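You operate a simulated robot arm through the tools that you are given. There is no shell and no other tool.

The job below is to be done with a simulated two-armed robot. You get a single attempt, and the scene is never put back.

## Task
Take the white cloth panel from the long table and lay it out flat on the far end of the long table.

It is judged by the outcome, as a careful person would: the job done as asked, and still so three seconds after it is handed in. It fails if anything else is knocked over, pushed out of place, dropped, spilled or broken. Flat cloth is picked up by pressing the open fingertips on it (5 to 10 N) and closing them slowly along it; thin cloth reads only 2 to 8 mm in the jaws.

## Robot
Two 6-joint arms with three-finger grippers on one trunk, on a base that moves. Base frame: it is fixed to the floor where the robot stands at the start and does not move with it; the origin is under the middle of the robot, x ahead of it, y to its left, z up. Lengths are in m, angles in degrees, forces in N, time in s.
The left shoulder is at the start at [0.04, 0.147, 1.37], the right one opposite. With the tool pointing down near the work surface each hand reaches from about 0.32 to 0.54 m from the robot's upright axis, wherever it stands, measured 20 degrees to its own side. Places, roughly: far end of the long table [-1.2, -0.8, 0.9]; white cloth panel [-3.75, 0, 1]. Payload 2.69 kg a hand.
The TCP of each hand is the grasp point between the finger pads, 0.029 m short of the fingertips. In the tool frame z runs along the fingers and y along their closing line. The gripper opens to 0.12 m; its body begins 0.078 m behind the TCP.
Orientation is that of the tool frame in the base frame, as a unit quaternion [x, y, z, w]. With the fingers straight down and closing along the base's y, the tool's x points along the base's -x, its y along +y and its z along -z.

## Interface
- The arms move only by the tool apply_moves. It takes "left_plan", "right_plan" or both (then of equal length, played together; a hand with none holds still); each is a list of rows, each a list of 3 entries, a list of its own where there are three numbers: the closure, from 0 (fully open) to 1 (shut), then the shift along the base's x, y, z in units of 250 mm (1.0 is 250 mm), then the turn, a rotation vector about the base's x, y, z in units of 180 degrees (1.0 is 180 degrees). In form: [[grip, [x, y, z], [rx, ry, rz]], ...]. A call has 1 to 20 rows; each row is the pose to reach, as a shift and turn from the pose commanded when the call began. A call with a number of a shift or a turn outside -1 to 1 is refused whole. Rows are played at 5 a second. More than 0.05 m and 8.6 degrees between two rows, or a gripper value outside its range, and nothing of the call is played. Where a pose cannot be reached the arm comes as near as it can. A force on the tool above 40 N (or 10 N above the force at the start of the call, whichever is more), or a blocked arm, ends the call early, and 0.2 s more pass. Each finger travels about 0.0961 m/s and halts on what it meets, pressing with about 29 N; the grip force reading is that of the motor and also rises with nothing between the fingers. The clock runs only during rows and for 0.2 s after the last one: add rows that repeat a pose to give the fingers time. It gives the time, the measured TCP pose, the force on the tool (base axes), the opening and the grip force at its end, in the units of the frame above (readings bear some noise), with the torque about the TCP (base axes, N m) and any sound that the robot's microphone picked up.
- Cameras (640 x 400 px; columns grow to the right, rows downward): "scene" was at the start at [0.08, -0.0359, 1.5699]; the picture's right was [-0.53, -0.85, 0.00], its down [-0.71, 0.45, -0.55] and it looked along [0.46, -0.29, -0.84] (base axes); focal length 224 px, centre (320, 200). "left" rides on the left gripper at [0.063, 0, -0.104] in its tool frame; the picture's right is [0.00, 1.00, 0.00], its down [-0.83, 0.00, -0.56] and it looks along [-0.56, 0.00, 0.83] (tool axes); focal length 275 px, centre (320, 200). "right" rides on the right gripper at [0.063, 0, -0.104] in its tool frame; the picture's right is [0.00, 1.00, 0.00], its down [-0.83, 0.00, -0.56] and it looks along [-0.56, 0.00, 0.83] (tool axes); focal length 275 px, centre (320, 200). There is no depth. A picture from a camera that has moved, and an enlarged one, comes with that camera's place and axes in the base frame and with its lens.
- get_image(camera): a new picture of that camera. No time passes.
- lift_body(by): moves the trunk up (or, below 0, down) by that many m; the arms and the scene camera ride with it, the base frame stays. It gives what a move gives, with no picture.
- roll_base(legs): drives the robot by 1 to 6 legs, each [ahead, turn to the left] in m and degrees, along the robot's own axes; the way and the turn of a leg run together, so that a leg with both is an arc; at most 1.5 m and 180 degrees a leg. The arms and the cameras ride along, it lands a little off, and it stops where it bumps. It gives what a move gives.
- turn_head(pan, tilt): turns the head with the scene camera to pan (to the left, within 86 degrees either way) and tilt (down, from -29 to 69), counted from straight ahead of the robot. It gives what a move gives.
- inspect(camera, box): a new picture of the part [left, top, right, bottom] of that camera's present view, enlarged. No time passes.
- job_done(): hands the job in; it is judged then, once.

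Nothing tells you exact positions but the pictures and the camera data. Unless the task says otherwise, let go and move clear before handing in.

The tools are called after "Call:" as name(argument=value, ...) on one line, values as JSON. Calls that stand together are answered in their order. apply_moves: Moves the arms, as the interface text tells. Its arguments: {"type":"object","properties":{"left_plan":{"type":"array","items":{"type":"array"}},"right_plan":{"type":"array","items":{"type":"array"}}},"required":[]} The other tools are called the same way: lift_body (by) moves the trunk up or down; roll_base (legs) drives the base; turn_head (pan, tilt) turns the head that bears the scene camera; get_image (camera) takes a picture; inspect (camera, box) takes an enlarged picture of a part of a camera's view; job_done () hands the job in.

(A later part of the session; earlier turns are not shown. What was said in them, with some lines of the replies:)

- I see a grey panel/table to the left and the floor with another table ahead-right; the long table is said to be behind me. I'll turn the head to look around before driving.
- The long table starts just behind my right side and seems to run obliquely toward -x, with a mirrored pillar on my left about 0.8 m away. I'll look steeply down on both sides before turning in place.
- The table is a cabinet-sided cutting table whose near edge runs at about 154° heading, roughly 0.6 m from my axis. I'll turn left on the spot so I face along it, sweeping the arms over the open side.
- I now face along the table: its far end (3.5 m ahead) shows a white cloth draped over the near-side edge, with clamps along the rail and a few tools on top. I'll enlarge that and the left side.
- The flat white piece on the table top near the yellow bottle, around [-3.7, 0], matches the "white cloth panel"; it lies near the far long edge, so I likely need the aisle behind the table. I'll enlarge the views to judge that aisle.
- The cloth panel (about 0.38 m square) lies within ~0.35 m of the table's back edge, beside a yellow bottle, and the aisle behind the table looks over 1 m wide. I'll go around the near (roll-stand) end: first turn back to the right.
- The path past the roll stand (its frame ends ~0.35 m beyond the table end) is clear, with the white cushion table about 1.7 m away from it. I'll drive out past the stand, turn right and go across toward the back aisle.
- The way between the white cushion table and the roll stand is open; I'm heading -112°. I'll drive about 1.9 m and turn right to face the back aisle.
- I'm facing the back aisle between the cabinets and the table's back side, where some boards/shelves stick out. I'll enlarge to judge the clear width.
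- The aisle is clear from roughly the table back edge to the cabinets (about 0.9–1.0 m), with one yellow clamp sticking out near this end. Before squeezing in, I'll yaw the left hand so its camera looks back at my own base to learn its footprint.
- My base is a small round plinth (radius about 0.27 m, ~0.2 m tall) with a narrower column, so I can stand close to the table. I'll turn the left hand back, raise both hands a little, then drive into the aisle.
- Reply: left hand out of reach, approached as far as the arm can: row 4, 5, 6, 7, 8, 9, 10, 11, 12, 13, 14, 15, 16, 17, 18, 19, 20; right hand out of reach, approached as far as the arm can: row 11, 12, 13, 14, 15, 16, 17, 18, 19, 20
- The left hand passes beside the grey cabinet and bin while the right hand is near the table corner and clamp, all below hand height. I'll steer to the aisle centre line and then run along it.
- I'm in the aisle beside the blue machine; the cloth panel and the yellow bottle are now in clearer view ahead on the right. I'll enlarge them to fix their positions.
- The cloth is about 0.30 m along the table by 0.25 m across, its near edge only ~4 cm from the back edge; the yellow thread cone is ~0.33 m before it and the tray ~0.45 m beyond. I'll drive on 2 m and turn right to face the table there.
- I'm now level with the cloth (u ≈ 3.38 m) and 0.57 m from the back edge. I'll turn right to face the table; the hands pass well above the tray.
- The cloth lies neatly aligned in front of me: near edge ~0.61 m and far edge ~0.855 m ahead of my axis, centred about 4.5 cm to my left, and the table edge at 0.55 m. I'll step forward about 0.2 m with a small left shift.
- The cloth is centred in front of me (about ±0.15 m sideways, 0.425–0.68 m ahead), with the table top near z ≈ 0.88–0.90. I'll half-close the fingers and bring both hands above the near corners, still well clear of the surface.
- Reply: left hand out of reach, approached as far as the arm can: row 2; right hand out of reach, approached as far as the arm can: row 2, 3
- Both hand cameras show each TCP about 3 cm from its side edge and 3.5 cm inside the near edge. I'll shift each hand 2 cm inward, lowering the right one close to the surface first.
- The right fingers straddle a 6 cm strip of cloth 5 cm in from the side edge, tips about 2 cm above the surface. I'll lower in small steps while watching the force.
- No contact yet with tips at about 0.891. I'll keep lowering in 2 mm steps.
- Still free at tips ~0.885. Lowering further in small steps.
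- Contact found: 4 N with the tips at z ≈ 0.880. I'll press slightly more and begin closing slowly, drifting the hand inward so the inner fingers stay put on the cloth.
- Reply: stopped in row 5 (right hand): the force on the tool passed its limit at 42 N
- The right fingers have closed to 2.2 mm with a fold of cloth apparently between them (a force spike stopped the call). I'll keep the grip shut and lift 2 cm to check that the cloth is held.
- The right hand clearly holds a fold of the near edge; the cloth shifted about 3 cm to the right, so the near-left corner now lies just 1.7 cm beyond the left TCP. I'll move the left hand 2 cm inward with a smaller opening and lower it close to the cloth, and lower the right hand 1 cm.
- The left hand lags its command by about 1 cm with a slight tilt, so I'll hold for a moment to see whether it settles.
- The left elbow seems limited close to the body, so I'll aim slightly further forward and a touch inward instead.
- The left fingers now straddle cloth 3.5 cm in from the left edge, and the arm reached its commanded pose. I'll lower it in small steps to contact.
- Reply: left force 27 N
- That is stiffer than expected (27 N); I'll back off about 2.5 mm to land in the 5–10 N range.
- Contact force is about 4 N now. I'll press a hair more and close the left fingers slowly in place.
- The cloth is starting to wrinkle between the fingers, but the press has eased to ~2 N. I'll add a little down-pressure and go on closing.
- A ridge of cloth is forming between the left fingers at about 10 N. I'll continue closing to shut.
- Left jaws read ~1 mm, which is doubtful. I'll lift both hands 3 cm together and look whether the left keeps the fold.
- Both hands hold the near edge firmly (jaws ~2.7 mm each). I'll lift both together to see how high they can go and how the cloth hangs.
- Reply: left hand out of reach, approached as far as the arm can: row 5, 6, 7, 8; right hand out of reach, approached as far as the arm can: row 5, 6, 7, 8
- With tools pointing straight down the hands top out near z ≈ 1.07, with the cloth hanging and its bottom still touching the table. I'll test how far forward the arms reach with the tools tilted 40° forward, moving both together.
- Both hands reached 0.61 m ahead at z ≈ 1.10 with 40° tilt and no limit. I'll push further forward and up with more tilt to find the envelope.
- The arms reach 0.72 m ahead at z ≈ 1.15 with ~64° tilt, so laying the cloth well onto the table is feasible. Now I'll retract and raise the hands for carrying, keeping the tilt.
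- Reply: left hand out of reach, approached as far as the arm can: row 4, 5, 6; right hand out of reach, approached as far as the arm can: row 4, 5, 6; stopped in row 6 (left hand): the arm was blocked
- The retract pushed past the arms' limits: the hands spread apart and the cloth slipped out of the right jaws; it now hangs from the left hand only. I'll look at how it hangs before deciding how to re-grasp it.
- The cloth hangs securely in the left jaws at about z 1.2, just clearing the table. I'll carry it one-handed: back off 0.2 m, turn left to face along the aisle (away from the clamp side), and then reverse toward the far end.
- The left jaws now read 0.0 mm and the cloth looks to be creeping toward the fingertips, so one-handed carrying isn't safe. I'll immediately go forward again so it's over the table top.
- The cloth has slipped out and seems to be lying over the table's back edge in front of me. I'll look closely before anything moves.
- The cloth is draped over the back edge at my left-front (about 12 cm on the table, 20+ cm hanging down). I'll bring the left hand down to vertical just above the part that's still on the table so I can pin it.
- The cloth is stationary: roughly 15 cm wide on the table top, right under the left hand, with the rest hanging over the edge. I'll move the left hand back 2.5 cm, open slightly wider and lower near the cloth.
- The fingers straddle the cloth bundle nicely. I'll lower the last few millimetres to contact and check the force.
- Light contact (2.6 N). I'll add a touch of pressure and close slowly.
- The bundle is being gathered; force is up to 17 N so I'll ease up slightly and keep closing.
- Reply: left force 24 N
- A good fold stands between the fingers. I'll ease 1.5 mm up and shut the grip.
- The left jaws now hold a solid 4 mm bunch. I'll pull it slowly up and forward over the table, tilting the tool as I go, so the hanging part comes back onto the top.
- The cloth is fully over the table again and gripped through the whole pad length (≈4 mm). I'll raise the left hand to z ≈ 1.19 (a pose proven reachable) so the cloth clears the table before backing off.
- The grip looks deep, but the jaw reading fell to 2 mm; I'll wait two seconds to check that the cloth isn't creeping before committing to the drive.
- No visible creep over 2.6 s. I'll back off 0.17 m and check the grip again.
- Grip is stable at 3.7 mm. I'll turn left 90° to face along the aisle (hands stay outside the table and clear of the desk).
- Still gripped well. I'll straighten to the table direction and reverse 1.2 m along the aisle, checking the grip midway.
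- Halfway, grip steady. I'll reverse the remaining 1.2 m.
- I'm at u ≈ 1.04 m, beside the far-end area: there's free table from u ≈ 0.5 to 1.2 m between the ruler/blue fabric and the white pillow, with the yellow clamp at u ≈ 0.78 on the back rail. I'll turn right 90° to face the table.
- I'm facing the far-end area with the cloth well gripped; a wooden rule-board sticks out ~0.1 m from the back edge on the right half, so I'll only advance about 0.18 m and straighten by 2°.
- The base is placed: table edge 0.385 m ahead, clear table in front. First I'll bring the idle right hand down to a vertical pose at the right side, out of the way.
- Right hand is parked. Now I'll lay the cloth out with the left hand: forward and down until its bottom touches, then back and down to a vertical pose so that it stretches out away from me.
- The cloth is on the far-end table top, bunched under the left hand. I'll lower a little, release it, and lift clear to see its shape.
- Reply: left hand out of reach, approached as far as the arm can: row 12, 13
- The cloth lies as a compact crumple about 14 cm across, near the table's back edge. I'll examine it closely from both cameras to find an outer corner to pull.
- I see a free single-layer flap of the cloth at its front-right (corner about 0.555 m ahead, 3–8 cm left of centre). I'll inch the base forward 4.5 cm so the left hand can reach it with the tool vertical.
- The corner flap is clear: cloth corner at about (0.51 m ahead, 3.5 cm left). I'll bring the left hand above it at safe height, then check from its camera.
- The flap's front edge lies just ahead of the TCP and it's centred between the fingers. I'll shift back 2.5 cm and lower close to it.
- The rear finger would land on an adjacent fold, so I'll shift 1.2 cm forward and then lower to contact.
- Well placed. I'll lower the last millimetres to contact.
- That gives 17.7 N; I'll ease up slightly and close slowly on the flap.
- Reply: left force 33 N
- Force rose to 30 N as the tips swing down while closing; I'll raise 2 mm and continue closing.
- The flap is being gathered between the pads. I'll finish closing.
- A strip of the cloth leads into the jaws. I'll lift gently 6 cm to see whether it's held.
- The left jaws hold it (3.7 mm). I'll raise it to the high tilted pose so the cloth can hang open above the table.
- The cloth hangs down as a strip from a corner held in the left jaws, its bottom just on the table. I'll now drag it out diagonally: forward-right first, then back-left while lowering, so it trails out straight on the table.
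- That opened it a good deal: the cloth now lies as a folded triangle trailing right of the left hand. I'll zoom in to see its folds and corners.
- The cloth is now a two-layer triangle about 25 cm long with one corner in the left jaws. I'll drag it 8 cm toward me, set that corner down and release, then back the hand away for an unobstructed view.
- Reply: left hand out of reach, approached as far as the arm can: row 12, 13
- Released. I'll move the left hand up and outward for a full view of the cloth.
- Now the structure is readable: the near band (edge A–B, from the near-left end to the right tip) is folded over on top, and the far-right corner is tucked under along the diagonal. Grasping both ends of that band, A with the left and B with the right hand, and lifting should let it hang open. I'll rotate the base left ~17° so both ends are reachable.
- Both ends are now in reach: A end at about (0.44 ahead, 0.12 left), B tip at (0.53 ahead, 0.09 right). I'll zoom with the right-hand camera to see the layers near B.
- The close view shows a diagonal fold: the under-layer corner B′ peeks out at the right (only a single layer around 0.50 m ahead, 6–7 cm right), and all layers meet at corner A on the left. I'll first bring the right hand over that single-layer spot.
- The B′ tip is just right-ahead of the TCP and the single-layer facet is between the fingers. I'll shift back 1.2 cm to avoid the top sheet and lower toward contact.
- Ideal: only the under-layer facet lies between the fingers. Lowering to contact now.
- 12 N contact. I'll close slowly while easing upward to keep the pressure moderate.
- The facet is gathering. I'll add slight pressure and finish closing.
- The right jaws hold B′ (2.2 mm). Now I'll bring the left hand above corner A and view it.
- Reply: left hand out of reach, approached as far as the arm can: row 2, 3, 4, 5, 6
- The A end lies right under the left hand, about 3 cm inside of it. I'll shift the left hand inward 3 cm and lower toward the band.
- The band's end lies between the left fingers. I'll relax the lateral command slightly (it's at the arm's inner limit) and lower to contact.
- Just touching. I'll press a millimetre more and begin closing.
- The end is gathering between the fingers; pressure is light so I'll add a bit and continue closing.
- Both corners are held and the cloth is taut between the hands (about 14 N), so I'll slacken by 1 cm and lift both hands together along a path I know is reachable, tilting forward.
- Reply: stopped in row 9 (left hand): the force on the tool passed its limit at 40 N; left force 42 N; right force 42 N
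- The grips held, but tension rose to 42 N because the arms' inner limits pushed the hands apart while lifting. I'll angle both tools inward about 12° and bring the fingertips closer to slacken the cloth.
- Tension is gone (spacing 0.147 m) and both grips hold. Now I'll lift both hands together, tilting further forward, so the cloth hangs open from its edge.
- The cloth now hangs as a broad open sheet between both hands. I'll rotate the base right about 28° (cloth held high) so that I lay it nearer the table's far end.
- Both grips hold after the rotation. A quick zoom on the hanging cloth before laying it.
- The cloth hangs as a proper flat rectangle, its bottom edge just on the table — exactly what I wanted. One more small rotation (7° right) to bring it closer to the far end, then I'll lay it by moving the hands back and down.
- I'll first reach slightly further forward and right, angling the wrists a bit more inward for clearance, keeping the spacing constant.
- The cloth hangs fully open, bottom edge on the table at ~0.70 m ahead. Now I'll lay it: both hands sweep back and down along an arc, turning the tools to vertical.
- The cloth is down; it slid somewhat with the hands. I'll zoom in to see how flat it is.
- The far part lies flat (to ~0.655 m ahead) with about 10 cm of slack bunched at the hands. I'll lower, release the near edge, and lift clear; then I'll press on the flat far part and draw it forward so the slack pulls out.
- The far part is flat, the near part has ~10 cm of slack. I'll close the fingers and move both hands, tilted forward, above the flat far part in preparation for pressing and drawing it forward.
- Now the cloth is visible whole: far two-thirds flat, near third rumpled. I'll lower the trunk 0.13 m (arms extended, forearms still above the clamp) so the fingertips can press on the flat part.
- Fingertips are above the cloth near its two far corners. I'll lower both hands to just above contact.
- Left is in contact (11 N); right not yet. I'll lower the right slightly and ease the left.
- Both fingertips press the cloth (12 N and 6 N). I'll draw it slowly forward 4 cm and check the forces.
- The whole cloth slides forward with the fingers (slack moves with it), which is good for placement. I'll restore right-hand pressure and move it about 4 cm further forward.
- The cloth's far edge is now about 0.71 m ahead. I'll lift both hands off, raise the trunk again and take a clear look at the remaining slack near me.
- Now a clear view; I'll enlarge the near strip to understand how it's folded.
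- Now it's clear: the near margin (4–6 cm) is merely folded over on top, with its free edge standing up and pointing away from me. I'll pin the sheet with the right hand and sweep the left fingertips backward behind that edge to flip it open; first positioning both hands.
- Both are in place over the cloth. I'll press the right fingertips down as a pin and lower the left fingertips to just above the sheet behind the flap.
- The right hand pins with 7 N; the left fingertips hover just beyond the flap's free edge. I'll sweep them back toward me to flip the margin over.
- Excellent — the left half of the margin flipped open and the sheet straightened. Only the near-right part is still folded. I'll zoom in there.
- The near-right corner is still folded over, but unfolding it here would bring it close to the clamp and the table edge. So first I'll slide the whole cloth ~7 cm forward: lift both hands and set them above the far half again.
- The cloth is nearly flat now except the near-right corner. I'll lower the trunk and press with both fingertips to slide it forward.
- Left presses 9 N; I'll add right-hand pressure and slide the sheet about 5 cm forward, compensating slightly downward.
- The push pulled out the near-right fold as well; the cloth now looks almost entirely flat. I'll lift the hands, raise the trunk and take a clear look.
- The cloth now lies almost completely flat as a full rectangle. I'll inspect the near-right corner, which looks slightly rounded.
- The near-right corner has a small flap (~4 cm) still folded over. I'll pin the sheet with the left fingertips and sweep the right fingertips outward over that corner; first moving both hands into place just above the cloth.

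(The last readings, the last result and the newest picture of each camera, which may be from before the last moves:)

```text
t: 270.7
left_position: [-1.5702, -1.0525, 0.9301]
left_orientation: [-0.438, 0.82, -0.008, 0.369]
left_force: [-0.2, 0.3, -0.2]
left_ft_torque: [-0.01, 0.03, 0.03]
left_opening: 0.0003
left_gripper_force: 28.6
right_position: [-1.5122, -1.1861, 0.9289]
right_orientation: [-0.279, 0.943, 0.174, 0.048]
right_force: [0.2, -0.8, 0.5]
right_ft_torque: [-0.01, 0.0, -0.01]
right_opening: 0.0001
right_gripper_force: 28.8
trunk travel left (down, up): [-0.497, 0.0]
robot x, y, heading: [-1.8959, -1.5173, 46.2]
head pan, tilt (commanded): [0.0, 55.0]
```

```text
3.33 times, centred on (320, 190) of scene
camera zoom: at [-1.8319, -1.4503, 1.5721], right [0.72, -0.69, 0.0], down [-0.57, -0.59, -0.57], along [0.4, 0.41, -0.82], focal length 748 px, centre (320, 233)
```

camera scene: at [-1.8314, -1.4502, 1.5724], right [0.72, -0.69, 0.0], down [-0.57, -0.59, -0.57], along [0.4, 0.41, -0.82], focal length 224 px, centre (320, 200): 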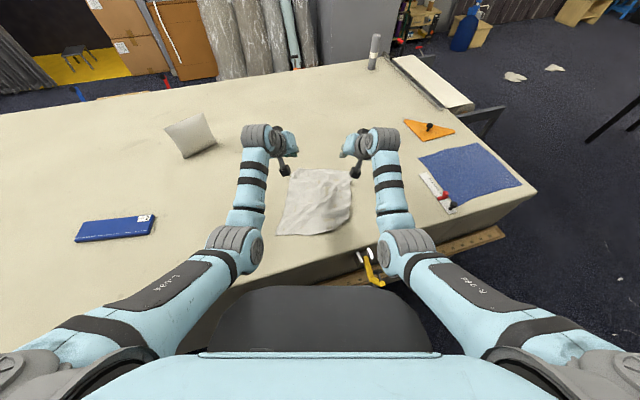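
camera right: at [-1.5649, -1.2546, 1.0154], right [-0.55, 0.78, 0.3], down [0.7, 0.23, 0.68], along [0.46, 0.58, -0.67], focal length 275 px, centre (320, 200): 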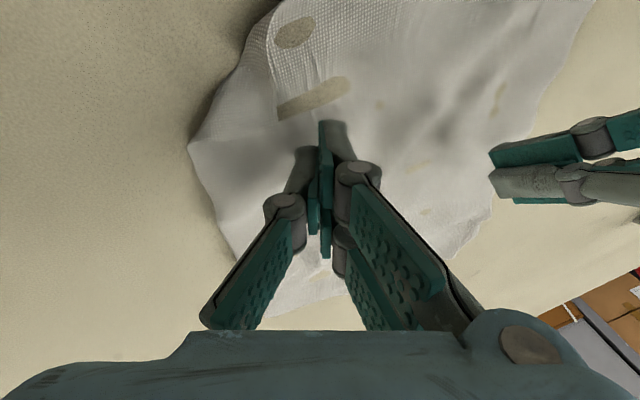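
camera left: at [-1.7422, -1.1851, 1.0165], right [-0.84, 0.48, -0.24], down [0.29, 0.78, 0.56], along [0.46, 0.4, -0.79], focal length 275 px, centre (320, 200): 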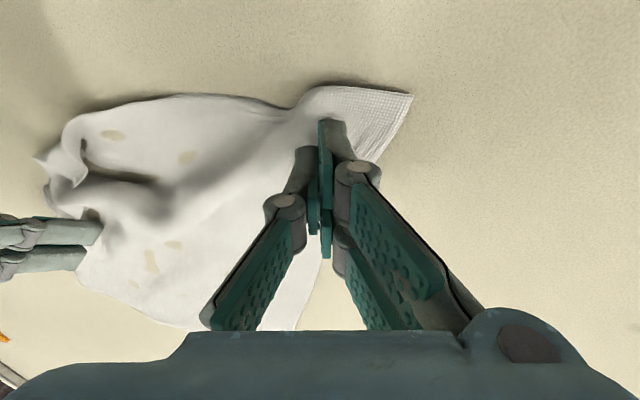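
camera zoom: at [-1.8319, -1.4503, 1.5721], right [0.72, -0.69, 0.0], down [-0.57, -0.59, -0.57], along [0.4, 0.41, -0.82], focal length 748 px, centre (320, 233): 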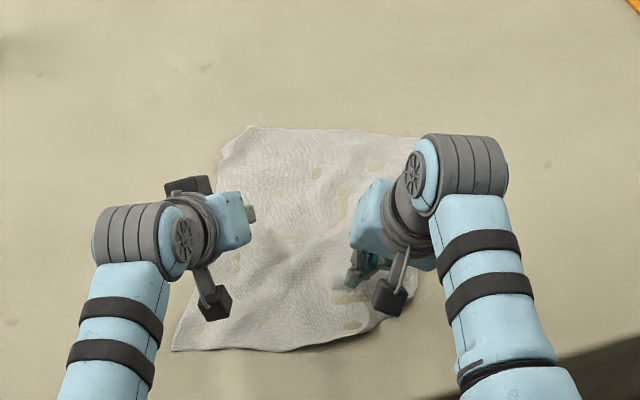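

Let me look at the corner flap closely through the right-hand camera.

Call:
inspect(camera="right", box=[170, 0, 400, 160])

```text
2.50 times, centred on (285, 80) of right
camera zoom: at [-1.5649, -1.2546, 1.0154], right [-0.55, 0.78, 0.3], down [0.7, 0.23, 0.68], along [0.46, 0.58, -0.67], focal length 688 px, centre (408, 500)
```

zoom: 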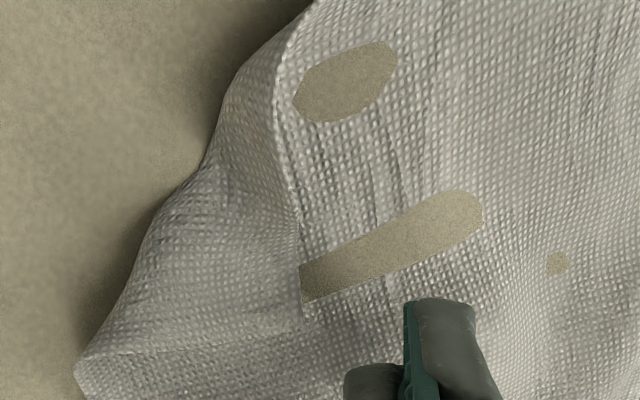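

The free edge of the folded corner is clearly visible just right of the fingertips. I'll shift back 2 cm, lower to light contact, and set the left pin.

Call:
apply_moves(left_plan=[[1.0, [0, 0, -0.03], [0, 0, 0]], [1.0, [0, 0, -0.05], [0, 0, 0]], [1.0, [0, 0, -0.06], [0, 0, 0]], [1.0, [0, 0, -0.066], [0, 0, 0]], [1.0, [0, 0, -0.066], [0, 0, 0]]], right_plan=[[1.0, [-0.028, -0.029, 0], [0, 0, 0]], [1.0, [-0.055, -0.058, 0], [0, 0, 0]], [1.0, [-0.055, -0.058, -0.03], [0, 0, 0]], [1.0, [-0.055, -0.058, -0.055], [0, 0, 0]], [1.0, [-0.055, -0.058, -0.064], [0, 0, 0]]])

Call:
get_image(camera="right")

```text
t: 271.9
left_position: [-1.5698, -1.0536, 0.9148]
left_orientation: [-0.437, 0.819, -0.007, 0.372]
left_force: [-0.6, 1.6, 8.6]
left_ft_torque: [0.01, -0.04, -0.01]
left_opening: 0.0001
left_gripper_force: 28.6
right_position: [-1.5187, -1.2013, 0.9187]
right_orientation: [-0.278, 0.943, 0.174, 0.054]
right_force: [-0.6, -0.1, -0.5]
right_ft_torque: [0.0, -0.02, -0.01]
right_opening: 0.0003
right_gripper_force: 28.8
trunk travel left (down, up): [-0.497, 0.0]
robot x, y, heading: [-1.8934, -1.5208, 46.3]
head pan, tilt (commanded): [0.0, 55.0]
```

```text
taken
camera right: at [-1.5728, -1.27, 1.003], right [-0.55, 0.78, 0.3], down [0.69, 0.22, 0.69], along [0.47, 0.58, -0.66], focal length 275 px, centre (320, 200)
```

right: 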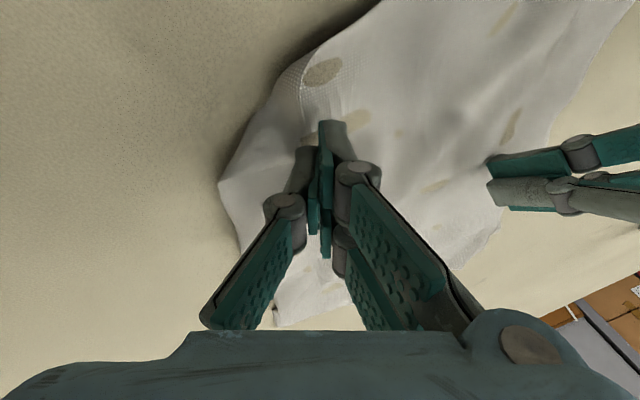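

The right hand is at its inner limit and would land on the flap's edge, so I'll roll it inward a bit more to shift the fingertips 1.5 cm to the left before lowering.

Call:
apply_moves(right_plan=[[1.0, [0, 0, 0.05], [0.0128, 0.0134, 0]], [1.0, [-0.014, 0.014, 0.05], [0.0256, 0.0268, 0]], [1.0, [-0.029, 0.027, 0.05], [0.0384, 0.0402, 0]], [1.0, [-0.043, 0.041, 0.05], [0.0384, 0.0402, 0]], [1.0, [-0.043, 0.041, 0.02], [0.0384, 0.0402, 0]], [1.0, [-0.043, 0.041, 0.02], [0.0384, 0.0402, 0]]])

Call:
get_image(camera="right")

```text
t: 273.3
left_position: [-1.5693, -1.0518, 0.9154]
left_orientation: [-0.437, 0.819, -0.008, 0.371]
left_force: [2.4, 4.9, 15.0]
left_ft_torque: [0.15, -0.14, -0.01]
left_opening: 0.0
left_gripper_force: 28.8
right_position: [-1.5358, -1.1907, 0.9201]
right_orientation: [-0.263, 0.932, 0.248, 0.005]
right_force: [-0.7, 0.3, 0.8]
right_ft_torque: [0.01, -0.02, -0.04]
right_opening: 0.0001
right_gripper_force: 28.3
trunk travel left (down, up): [-0.497, 0.0]
robot x, y, heading: [-1.8935, -1.5159, 46.3]
head pan, tilt (commanded): [0.0, 55.0]
```

```text
taken
camera right: at [-1.5783, -1.2702, 1.003], right [-0.5, 0.74, 0.46], down [0.78, 0.15, 0.61], along [0.38, 0.66, -0.65], focal length 275 px, centre (320, 200)
```

right: 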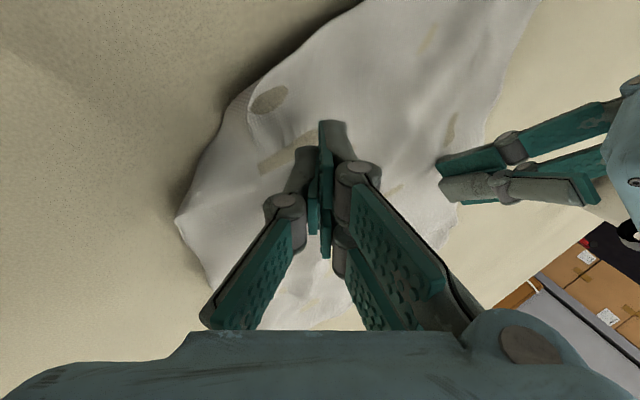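

The fingertips are now clearly inside of the flap's free edge. Lowering to light contact.

Call:
apply_moves(right_plan=[[1.0, [0, 0, -0.012], [0, 0, 0]], [1.0, [0, 0, -0.022], [0, 0, 0]], [1.0, [0, 0, -0.022], [0, 0, 0]]])

```text
t: 274.1
left_position: [-1.5691, -1.0533, 0.9142]
left_orientation: [-0.437, 0.82, -0.008, 0.37]
left_force: [3.5, 6.7, 19.1]
left_ft_torque: [0.18, -0.19, 0.04]
left_opening: 0.0
left_gripper_force: 28.8
right_position: [-1.5356, -1.1909, 0.9135]
right_orientation: [-0.265, 0.932, 0.249, 0.005]
right_force: [-0.7, -0.4, -0.3]
right_ft_torque: [0.0, 0.02, 0.01]
right_opening: 0.0
right_gripper_force: 28.4
trunk travel left (down, up): [-0.497, 0.0]
robot x, y, heading: [-1.8978, -1.5188, 46.4]
head pan, tilt (commanded): [0.0, 55.0]
```

Call:
apply_moves(left_plan=[[1.0, [0, 0, 0.004], [0, 0, 0]], [1.0, [0, 0, 0.004], [0, 0, 0]], [1.0, [0, 0, 0.004], [0, 0, 0]]], right_plan=[[1.0, [0, 0, -0.005], [0, 0, 0]], [1.0, [0, 0, -0.009], [0, 0, 0]], [1.0, [0, 0, -0.009], [0, 0, 0]]])

```text
t: 274.9
left_position: [-1.5705, -1.0533, 0.9152]
left_orientation: [-0.437, 0.82, -0.008, 0.37]
left_force: [1.4, 4.4, 11.6]
left_ft_torque: [0.09, -0.12, 0.0]
left_opening: 0.0
left_gripper_force: 28.7
right_position: [-1.5357, -1.1896, 0.9129]
right_orientation: [-0.264, 0.932, 0.248, 0.005]
right_force: [-0.1, -0.1, 0.4]
right_ft_torque: [-0.02, 0.01, 0.0]
right_opening: 0.0
right_gripper_force: 28.0
trunk travel left (down, up): [-0.497, 0.0]
robot x, y, heading: [-1.8958, -1.5187, 46.0]
head pan, tilt (commanded): [0.0, 55.0]
```

Nearly touching. Now I'll sweep the right fingertips outward to the right (10 cm) to flip the corner open.

Call:
apply_moves(right_plan=[[1.0, [0, 0, -0.003], [0, 0, 0]], [1.0, [0.023, -0.033, -0.003], [0, 0, 0]], [1.0, [0.047, -0.067, -0.003], [0, 0, 0]], [1.0, [0.07, -0.1, -0.003], [0, 0, 0]], [1.0, [0.094, -0.134, -0.003], [0, 0, 0]], [1.0, [0.117, -0.167, -0.003], [0, 0, 0]], [1.0, [0.14, -0.2, -0.003], [0, 0, 0]], [1.0, [0.164, -0.234, -0.003], [0, 0, 0]], [1.0, [0.187, -0.267, -0.003], [0, 0, 0]], [1.0, [0.211, -0.3, -0.003], [0, 0, 0]], [1.0, [0.234, -0.334, -0.003], [0, 0, 0]]])

Call:
get_image(camera="right")

Call:
inspect(camera="scene", box=[250, 130, 390, 250])

```text
t: 277.3
left_position: [-1.5687, -1.0533, 0.9145]
left_orientation: [-0.437, 0.82, -0.007, 0.369]
left_force: [-2.1, -0.7, 3.8]
left_ft_torque: [-0.05, 0.1, 0.01]
left_opening: 0.0
left_gripper_force: 28.1
right_position: [-1.4766, -1.2754, 0.9094]
right_orientation: [-0.264, 0.932, 0.249, 0.006]
right_force: [0.2, 0.3, -0.1]
right_ft_torque: [-0.01, 0.03, 0.0]
right_opening: 0.0003
right_gripper_force: 28.5
trunk travel left (down, up): [-0.497, 0.0]
robot x, y, heading: [-1.8934, -1.5202, 46.1]
head pan, tilt (commanded): [0.0, 55.0]
```

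```text
taken
camera right: at [-1.5188, -1.354, 0.994], right [-0.5, 0.74, 0.46], down [0.78, 0.15, 0.61], along [0.38, 0.66, -0.65], focal length 275 px, centre (320, 200)
```

right: 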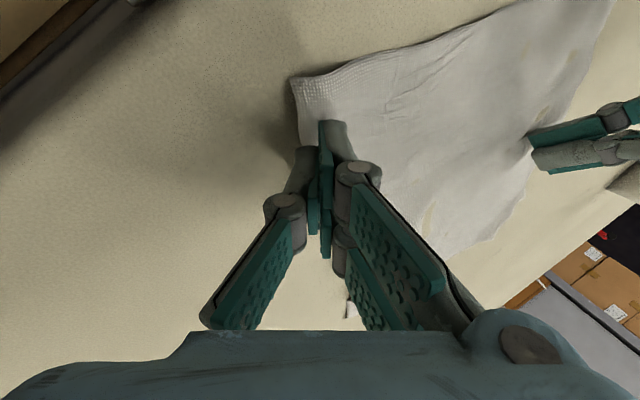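

```text
3.33 times, centred on (320, 190) of scene
camera zoom: at [-1.832, -1.4514, 1.5722], right [0.72, -0.69, 0.0], down [-0.57, -0.59, -0.57], along [0.4, 0.42, -0.82], focal length 748 px, centre (320, 233)
```

zoom: 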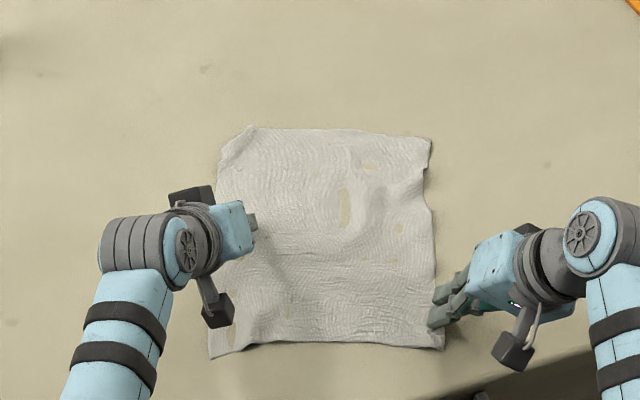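

The corner flipped out: the cloth now lies as a complete flat rectangle. I'll lift both hands straight up, clear of it.

Call:
apply_moves(left_plan=[[1.0, [0, 0, 0.02], [0, 0, 0]], [1.0, [0, 0, 0.06], [0, 0, 0]], [1.0, [0, 0, 0.14], [0, 0, 0]], [1.0, [0, 0, 0.26], [0, 0, 0]], [1.0, [0, 0, 0.4], [0, 0, 0]]], right_plan=[[1.0, [0, 0, 0.02], [0, 0, 0]], [1.0, [0, 0, 0.06], [0, 0, 0]], [1.0, [0, 0, 0.14], [0, 0, 0]], [1.0, [0, 0, 0.22], [0, 0, 0]], [1.0, [0, 0, 0.3], [0, 0, 0]]])

Call:
get_image(camera="scene")

Call:
inspect(camera="scene", box=[260, 150, 380, 245])

```text
t: 278.5
left_position: [-1.5686, -1.0529, 1.0158]
left_orientation: [-0.437, 0.82, -0.008, 0.37]
left_force: [-0.1, 0.4, 0.1]
left_ft_torque: [0.03, 0.02, 0.02]
left_opening: 0.0001
left_gripper_force: 28.7
right_position: [-1.4766, -1.2732, 0.9869]
right_orientation: [-0.264, 0.932, 0.249, 0.006]
right_force: [-0.1, 0.4, -0.4]
right_ft_torque: [-0.02, -0.04, 0.0]
right_opening: 0.0
right_gripper_force: 28.4
trunk travel left (down, up): [-0.497, 0.0]
robot x, y, heading: [-1.8969, -1.5192, 46.3]
head pan, tilt (commanded): [0.0, 55.0]
```

```text
taken
camera scene: at [-1.8315, -1.4508, 1.5722], right [0.72, -0.69, 0.0], down [-0.57, -0.59, -0.57], along [0.4, 0.41, -0.82], focal length 224 px, centre (320, 200)
```

scene: 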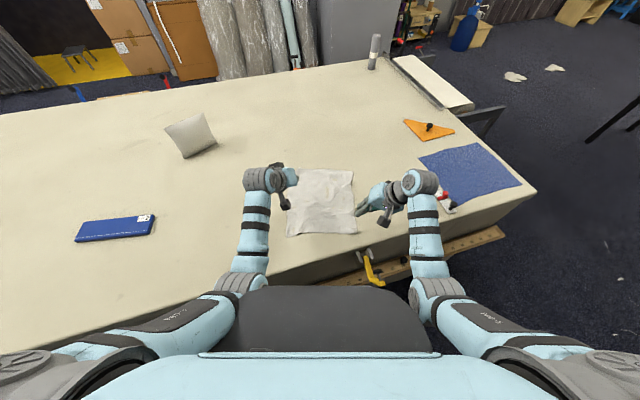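

```text
4.21 times, centred on (320, 198) of scene
camera zoom: at [-1.8315, -1.4508, 1.5722], right [0.72, -0.69, 0.0], down [-0.57, -0.59, -0.57], along [0.4, 0.41, -0.82], focal length 945 px, centre (320, 210)
```

zoom: 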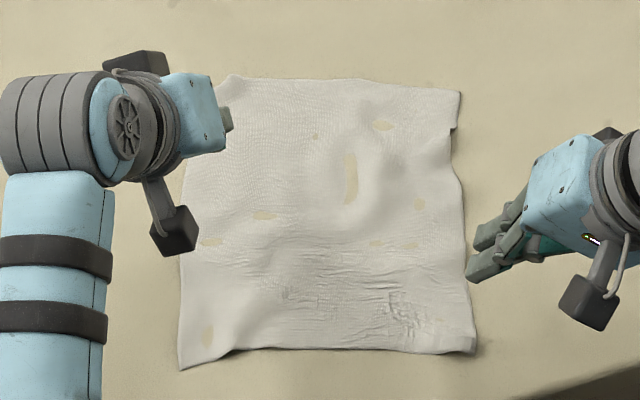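

The cloth is laid out as a full rectangle, ~0.30 × 0.24 m, on the far end third of the table, about 4 cm or more inside the edge. I'll check its relief from the hand cameras.

Call:
get_image(camera="right")

Call:
get_image(camera="left")

Call:
inspect(camera="scene", box=[300, 160, 365, 240])

```text
taken
camera right: at [-1.5188, -1.3526, 1.0699], right [-0.5, 0.74, 0.46], down [0.78, 0.15, 0.61], along [0.38, 0.66, -0.65], focal length 275 px, centre (320, 200)
```

right: 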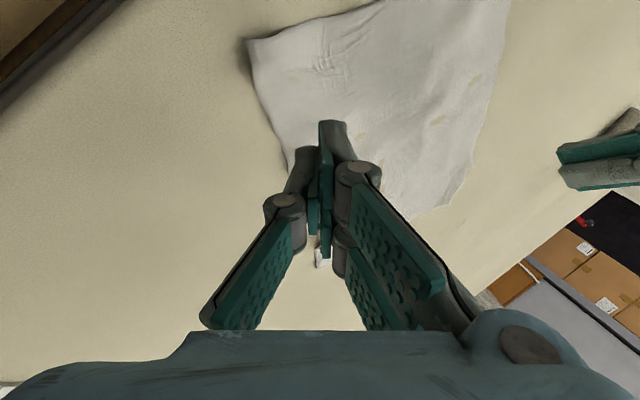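

```text
taken
camera left: at [-1.6548, -1.1302, 1.055], right [-0.71, 0.62, -0.33], down [-0.05, 0.43, 0.9], along [0.7, 0.66, -0.27], focal length 275 px, centre (320, 200)
```

left: 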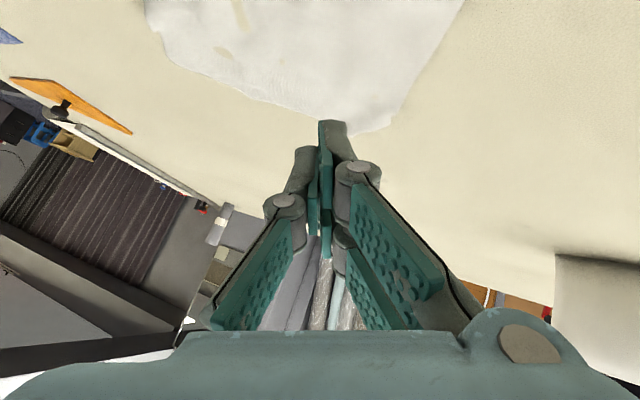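

```text
5.00 times, centred on (332, 200) of scene
camera zoom: at [-1.8315, -1.4508, 1.5722], right [0.72, -0.69, 0.0], down [-0.57, -0.59, -0.57], along [0.4, 0.41, -0.82], focal length 1122 px, centre (258, 200)
```

zoom: 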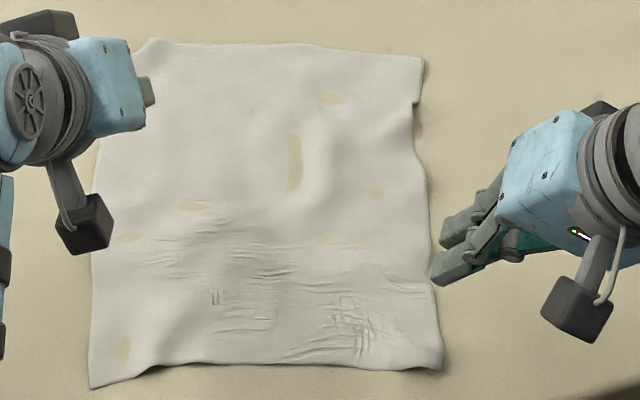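

The cloth is flat with only faint ripples, all four corners spread. I'll move both hands up and outward, well clear of it, and take a last look at the whole table.

Call:
apply_moves(left_plan=[[1.0, [0, 0, 0.1], [0, 0, 0]], [1.0, [-0.087, 0.083, 0.15], [0, 0, 0]], [1.0, [-0.174, 0.166, 0.19], [0, 0, 0]], [1.0, [-0.26, 0.249, 0.22], [0, 0, 0]], [1.0, [-0.347, 0.332, 0.25], [0, 0, 0]], [1.0, [-0.347, 0.332, 0.25], [0, 0, 0]]], right_plan=[[1.0, [0, 0, 0.06], [0, 0, 0]], [1.0, [0.058, -0.055, 0.1], [0, 0, 0]], [1.0, [0.116, -0.111, 0.13], [0, 0, 0]], [1.0, [0.173, -0.166, 0.15], [0, 0, 0]], [1.0, [0.231, -0.221, 0.16], [0, 0, 0]], [1.0, [0.231, -0.221, 0.16], [0, 0, 0]]])

Call:
get_image(camera="scene")

Call:
inspect(camera="scene", box=[260, 150, 380, 245])

```text
t: 279.9
left_position: [-1.6569, -0.9685, 1.0784]
left_orientation: [-0.437, 0.82, -0.008, 0.37]
left_force: [0.6, 0.3, -0.4]
left_ft_torque: [-0.04, 0.0, 0.01]
left_opening: 0.0002
left_gripper_force: 28.3
right_position: [-1.4199, -1.3292, 1.0269]
right_orientation: [-0.263, 0.932, 0.248, 0.005]
right_force: [-1.0, -1.4, -0.2]
right_ft_torque: [0.0, -0.03, 0.01]
right_opening: 0.0001
right_gripper_force: 28.5
trunk travel left (down, up): [-0.497, 0.0]
robot x, y, heading: [-1.9003, -1.52, 46.2]
head pan, tilt (commanded): [0.0, 55.0]
```

```text
taken
camera scene: at [-1.8315, -1.4503, 1.5721], right [0.72, -0.69, 0.0], down [-0.57, -0.59, -0.57], along [0.4, 0.41, -0.82], focal length 224 px, centre (320, 200)
```

scene: 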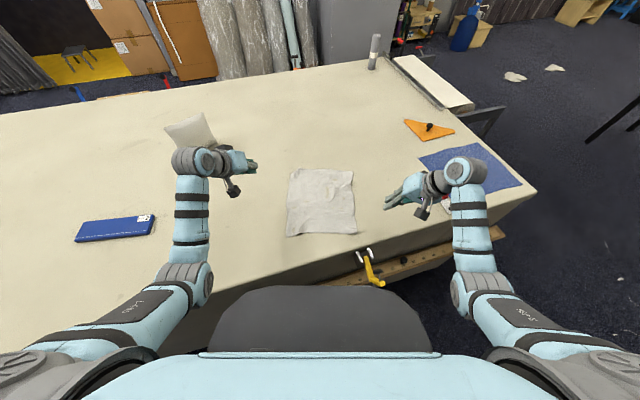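

```text
4.21 times, centred on (320, 198) of scene
camera zoom: at [-1.8315, -1.4503, 1.5721], right [0.72, -0.69, 0.0], down [-0.57, -0.59, -0.57], along [0.4, 0.41, -0.82], focal length 945 px, centre (320, 210)
```

zoom: 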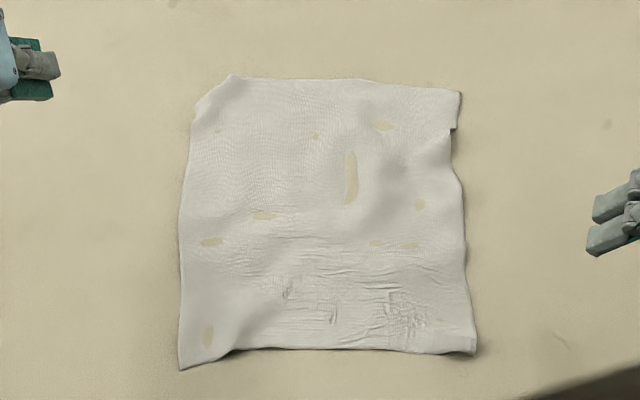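

Very flat overall. The far-left corner looks slightly cut off — I'll check whether its tip is tucked.

Call:
inspect(camera="scene", box=[280, 160, 320, 190])

Call:
inspect(camera="scene", box=[330, 160, 370, 190])

Call:
get_image(camera="left")

```text
13.33 times, centred on (300, 175) of scene
camera zoom: at [-1.8315, -1.4503, 1.5721], right [0.72, -0.69, 0.0], down [-0.57, -0.59, -0.57], along [0.4, 0.41, -0.82], focal length 2994 px, centre (587, 533)
```

zoom: 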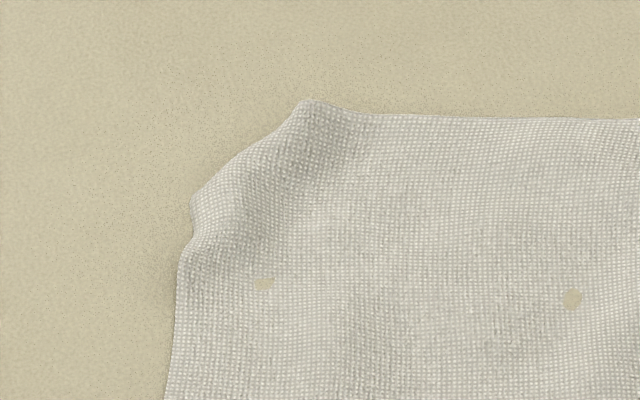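

```text
13.33 times, centred on (350, 175) of scene
camera zoom: at [-1.8315, -1.4503, 1.5721], right [0.72, -0.69, 0.0], down [-0.57, -0.59, -0.57], along [0.4, 0.41, -0.82], focal length 2994 px, centre (-80, 533)
```

zoom: 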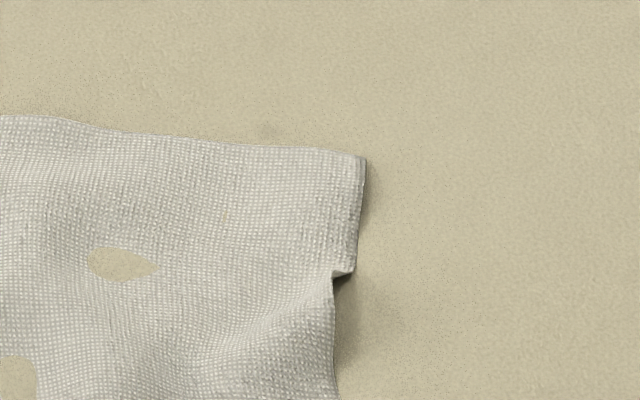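

```text
taken
camera left: at [-1.7437, -1.0458, 1.1162], right [-0.71, 0.62, -0.33], down [-0.05, 0.43, 0.9], along [0.7, 0.66, -0.27], focal length 275 px, centre (320, 200)
```

left: 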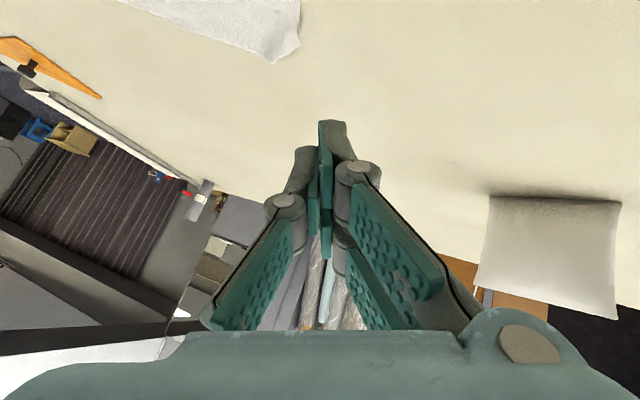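

The cloth now lies spread out as a full rectangle on the far end of the long table. It has only faint ripples and one corner tip slightly tucked. The pillow, blue box, ruler, blue fabric and clamp look undisturbed, and both hands are empty and clear of the cloth. I'm handing the job in.

Call:
job_done()

```text
The job is handed in.
```

The white cloth panel is lying spread out on the far end of the long table, and I've handed the job in.

- **Position:** It sits in roughly the last third of the table, near the back long edge. Its nearest corner is about 4 cm in from the edge. That puts its centre about 0.4 m short of the rough point you gave, because my arms could not reach the middle of the table from the aisle.
- **Flatness:** It is open as a full rectangle, about 0.30 × 0.25 m by my estimate against roughly 0.31 × 0.26 m originally. There are faint ripples. The far-left corner tip, about 3.5 cm, is tucked under, and there is a small tuck of about 1 cm on the right edge. I left those rather than risk disturbing the rest.
- **How it went:** The cloth slipped from my grip while I was lifting it at the pick-up spot and ended up draped over the table's back edge. It never reached the floor. I regrasped it, carried it over and unfolded it at the far end.
- **Surroundings:** Nothing else appeared to have been moved or knocked over. Both hands are empty and clear of the cloth.
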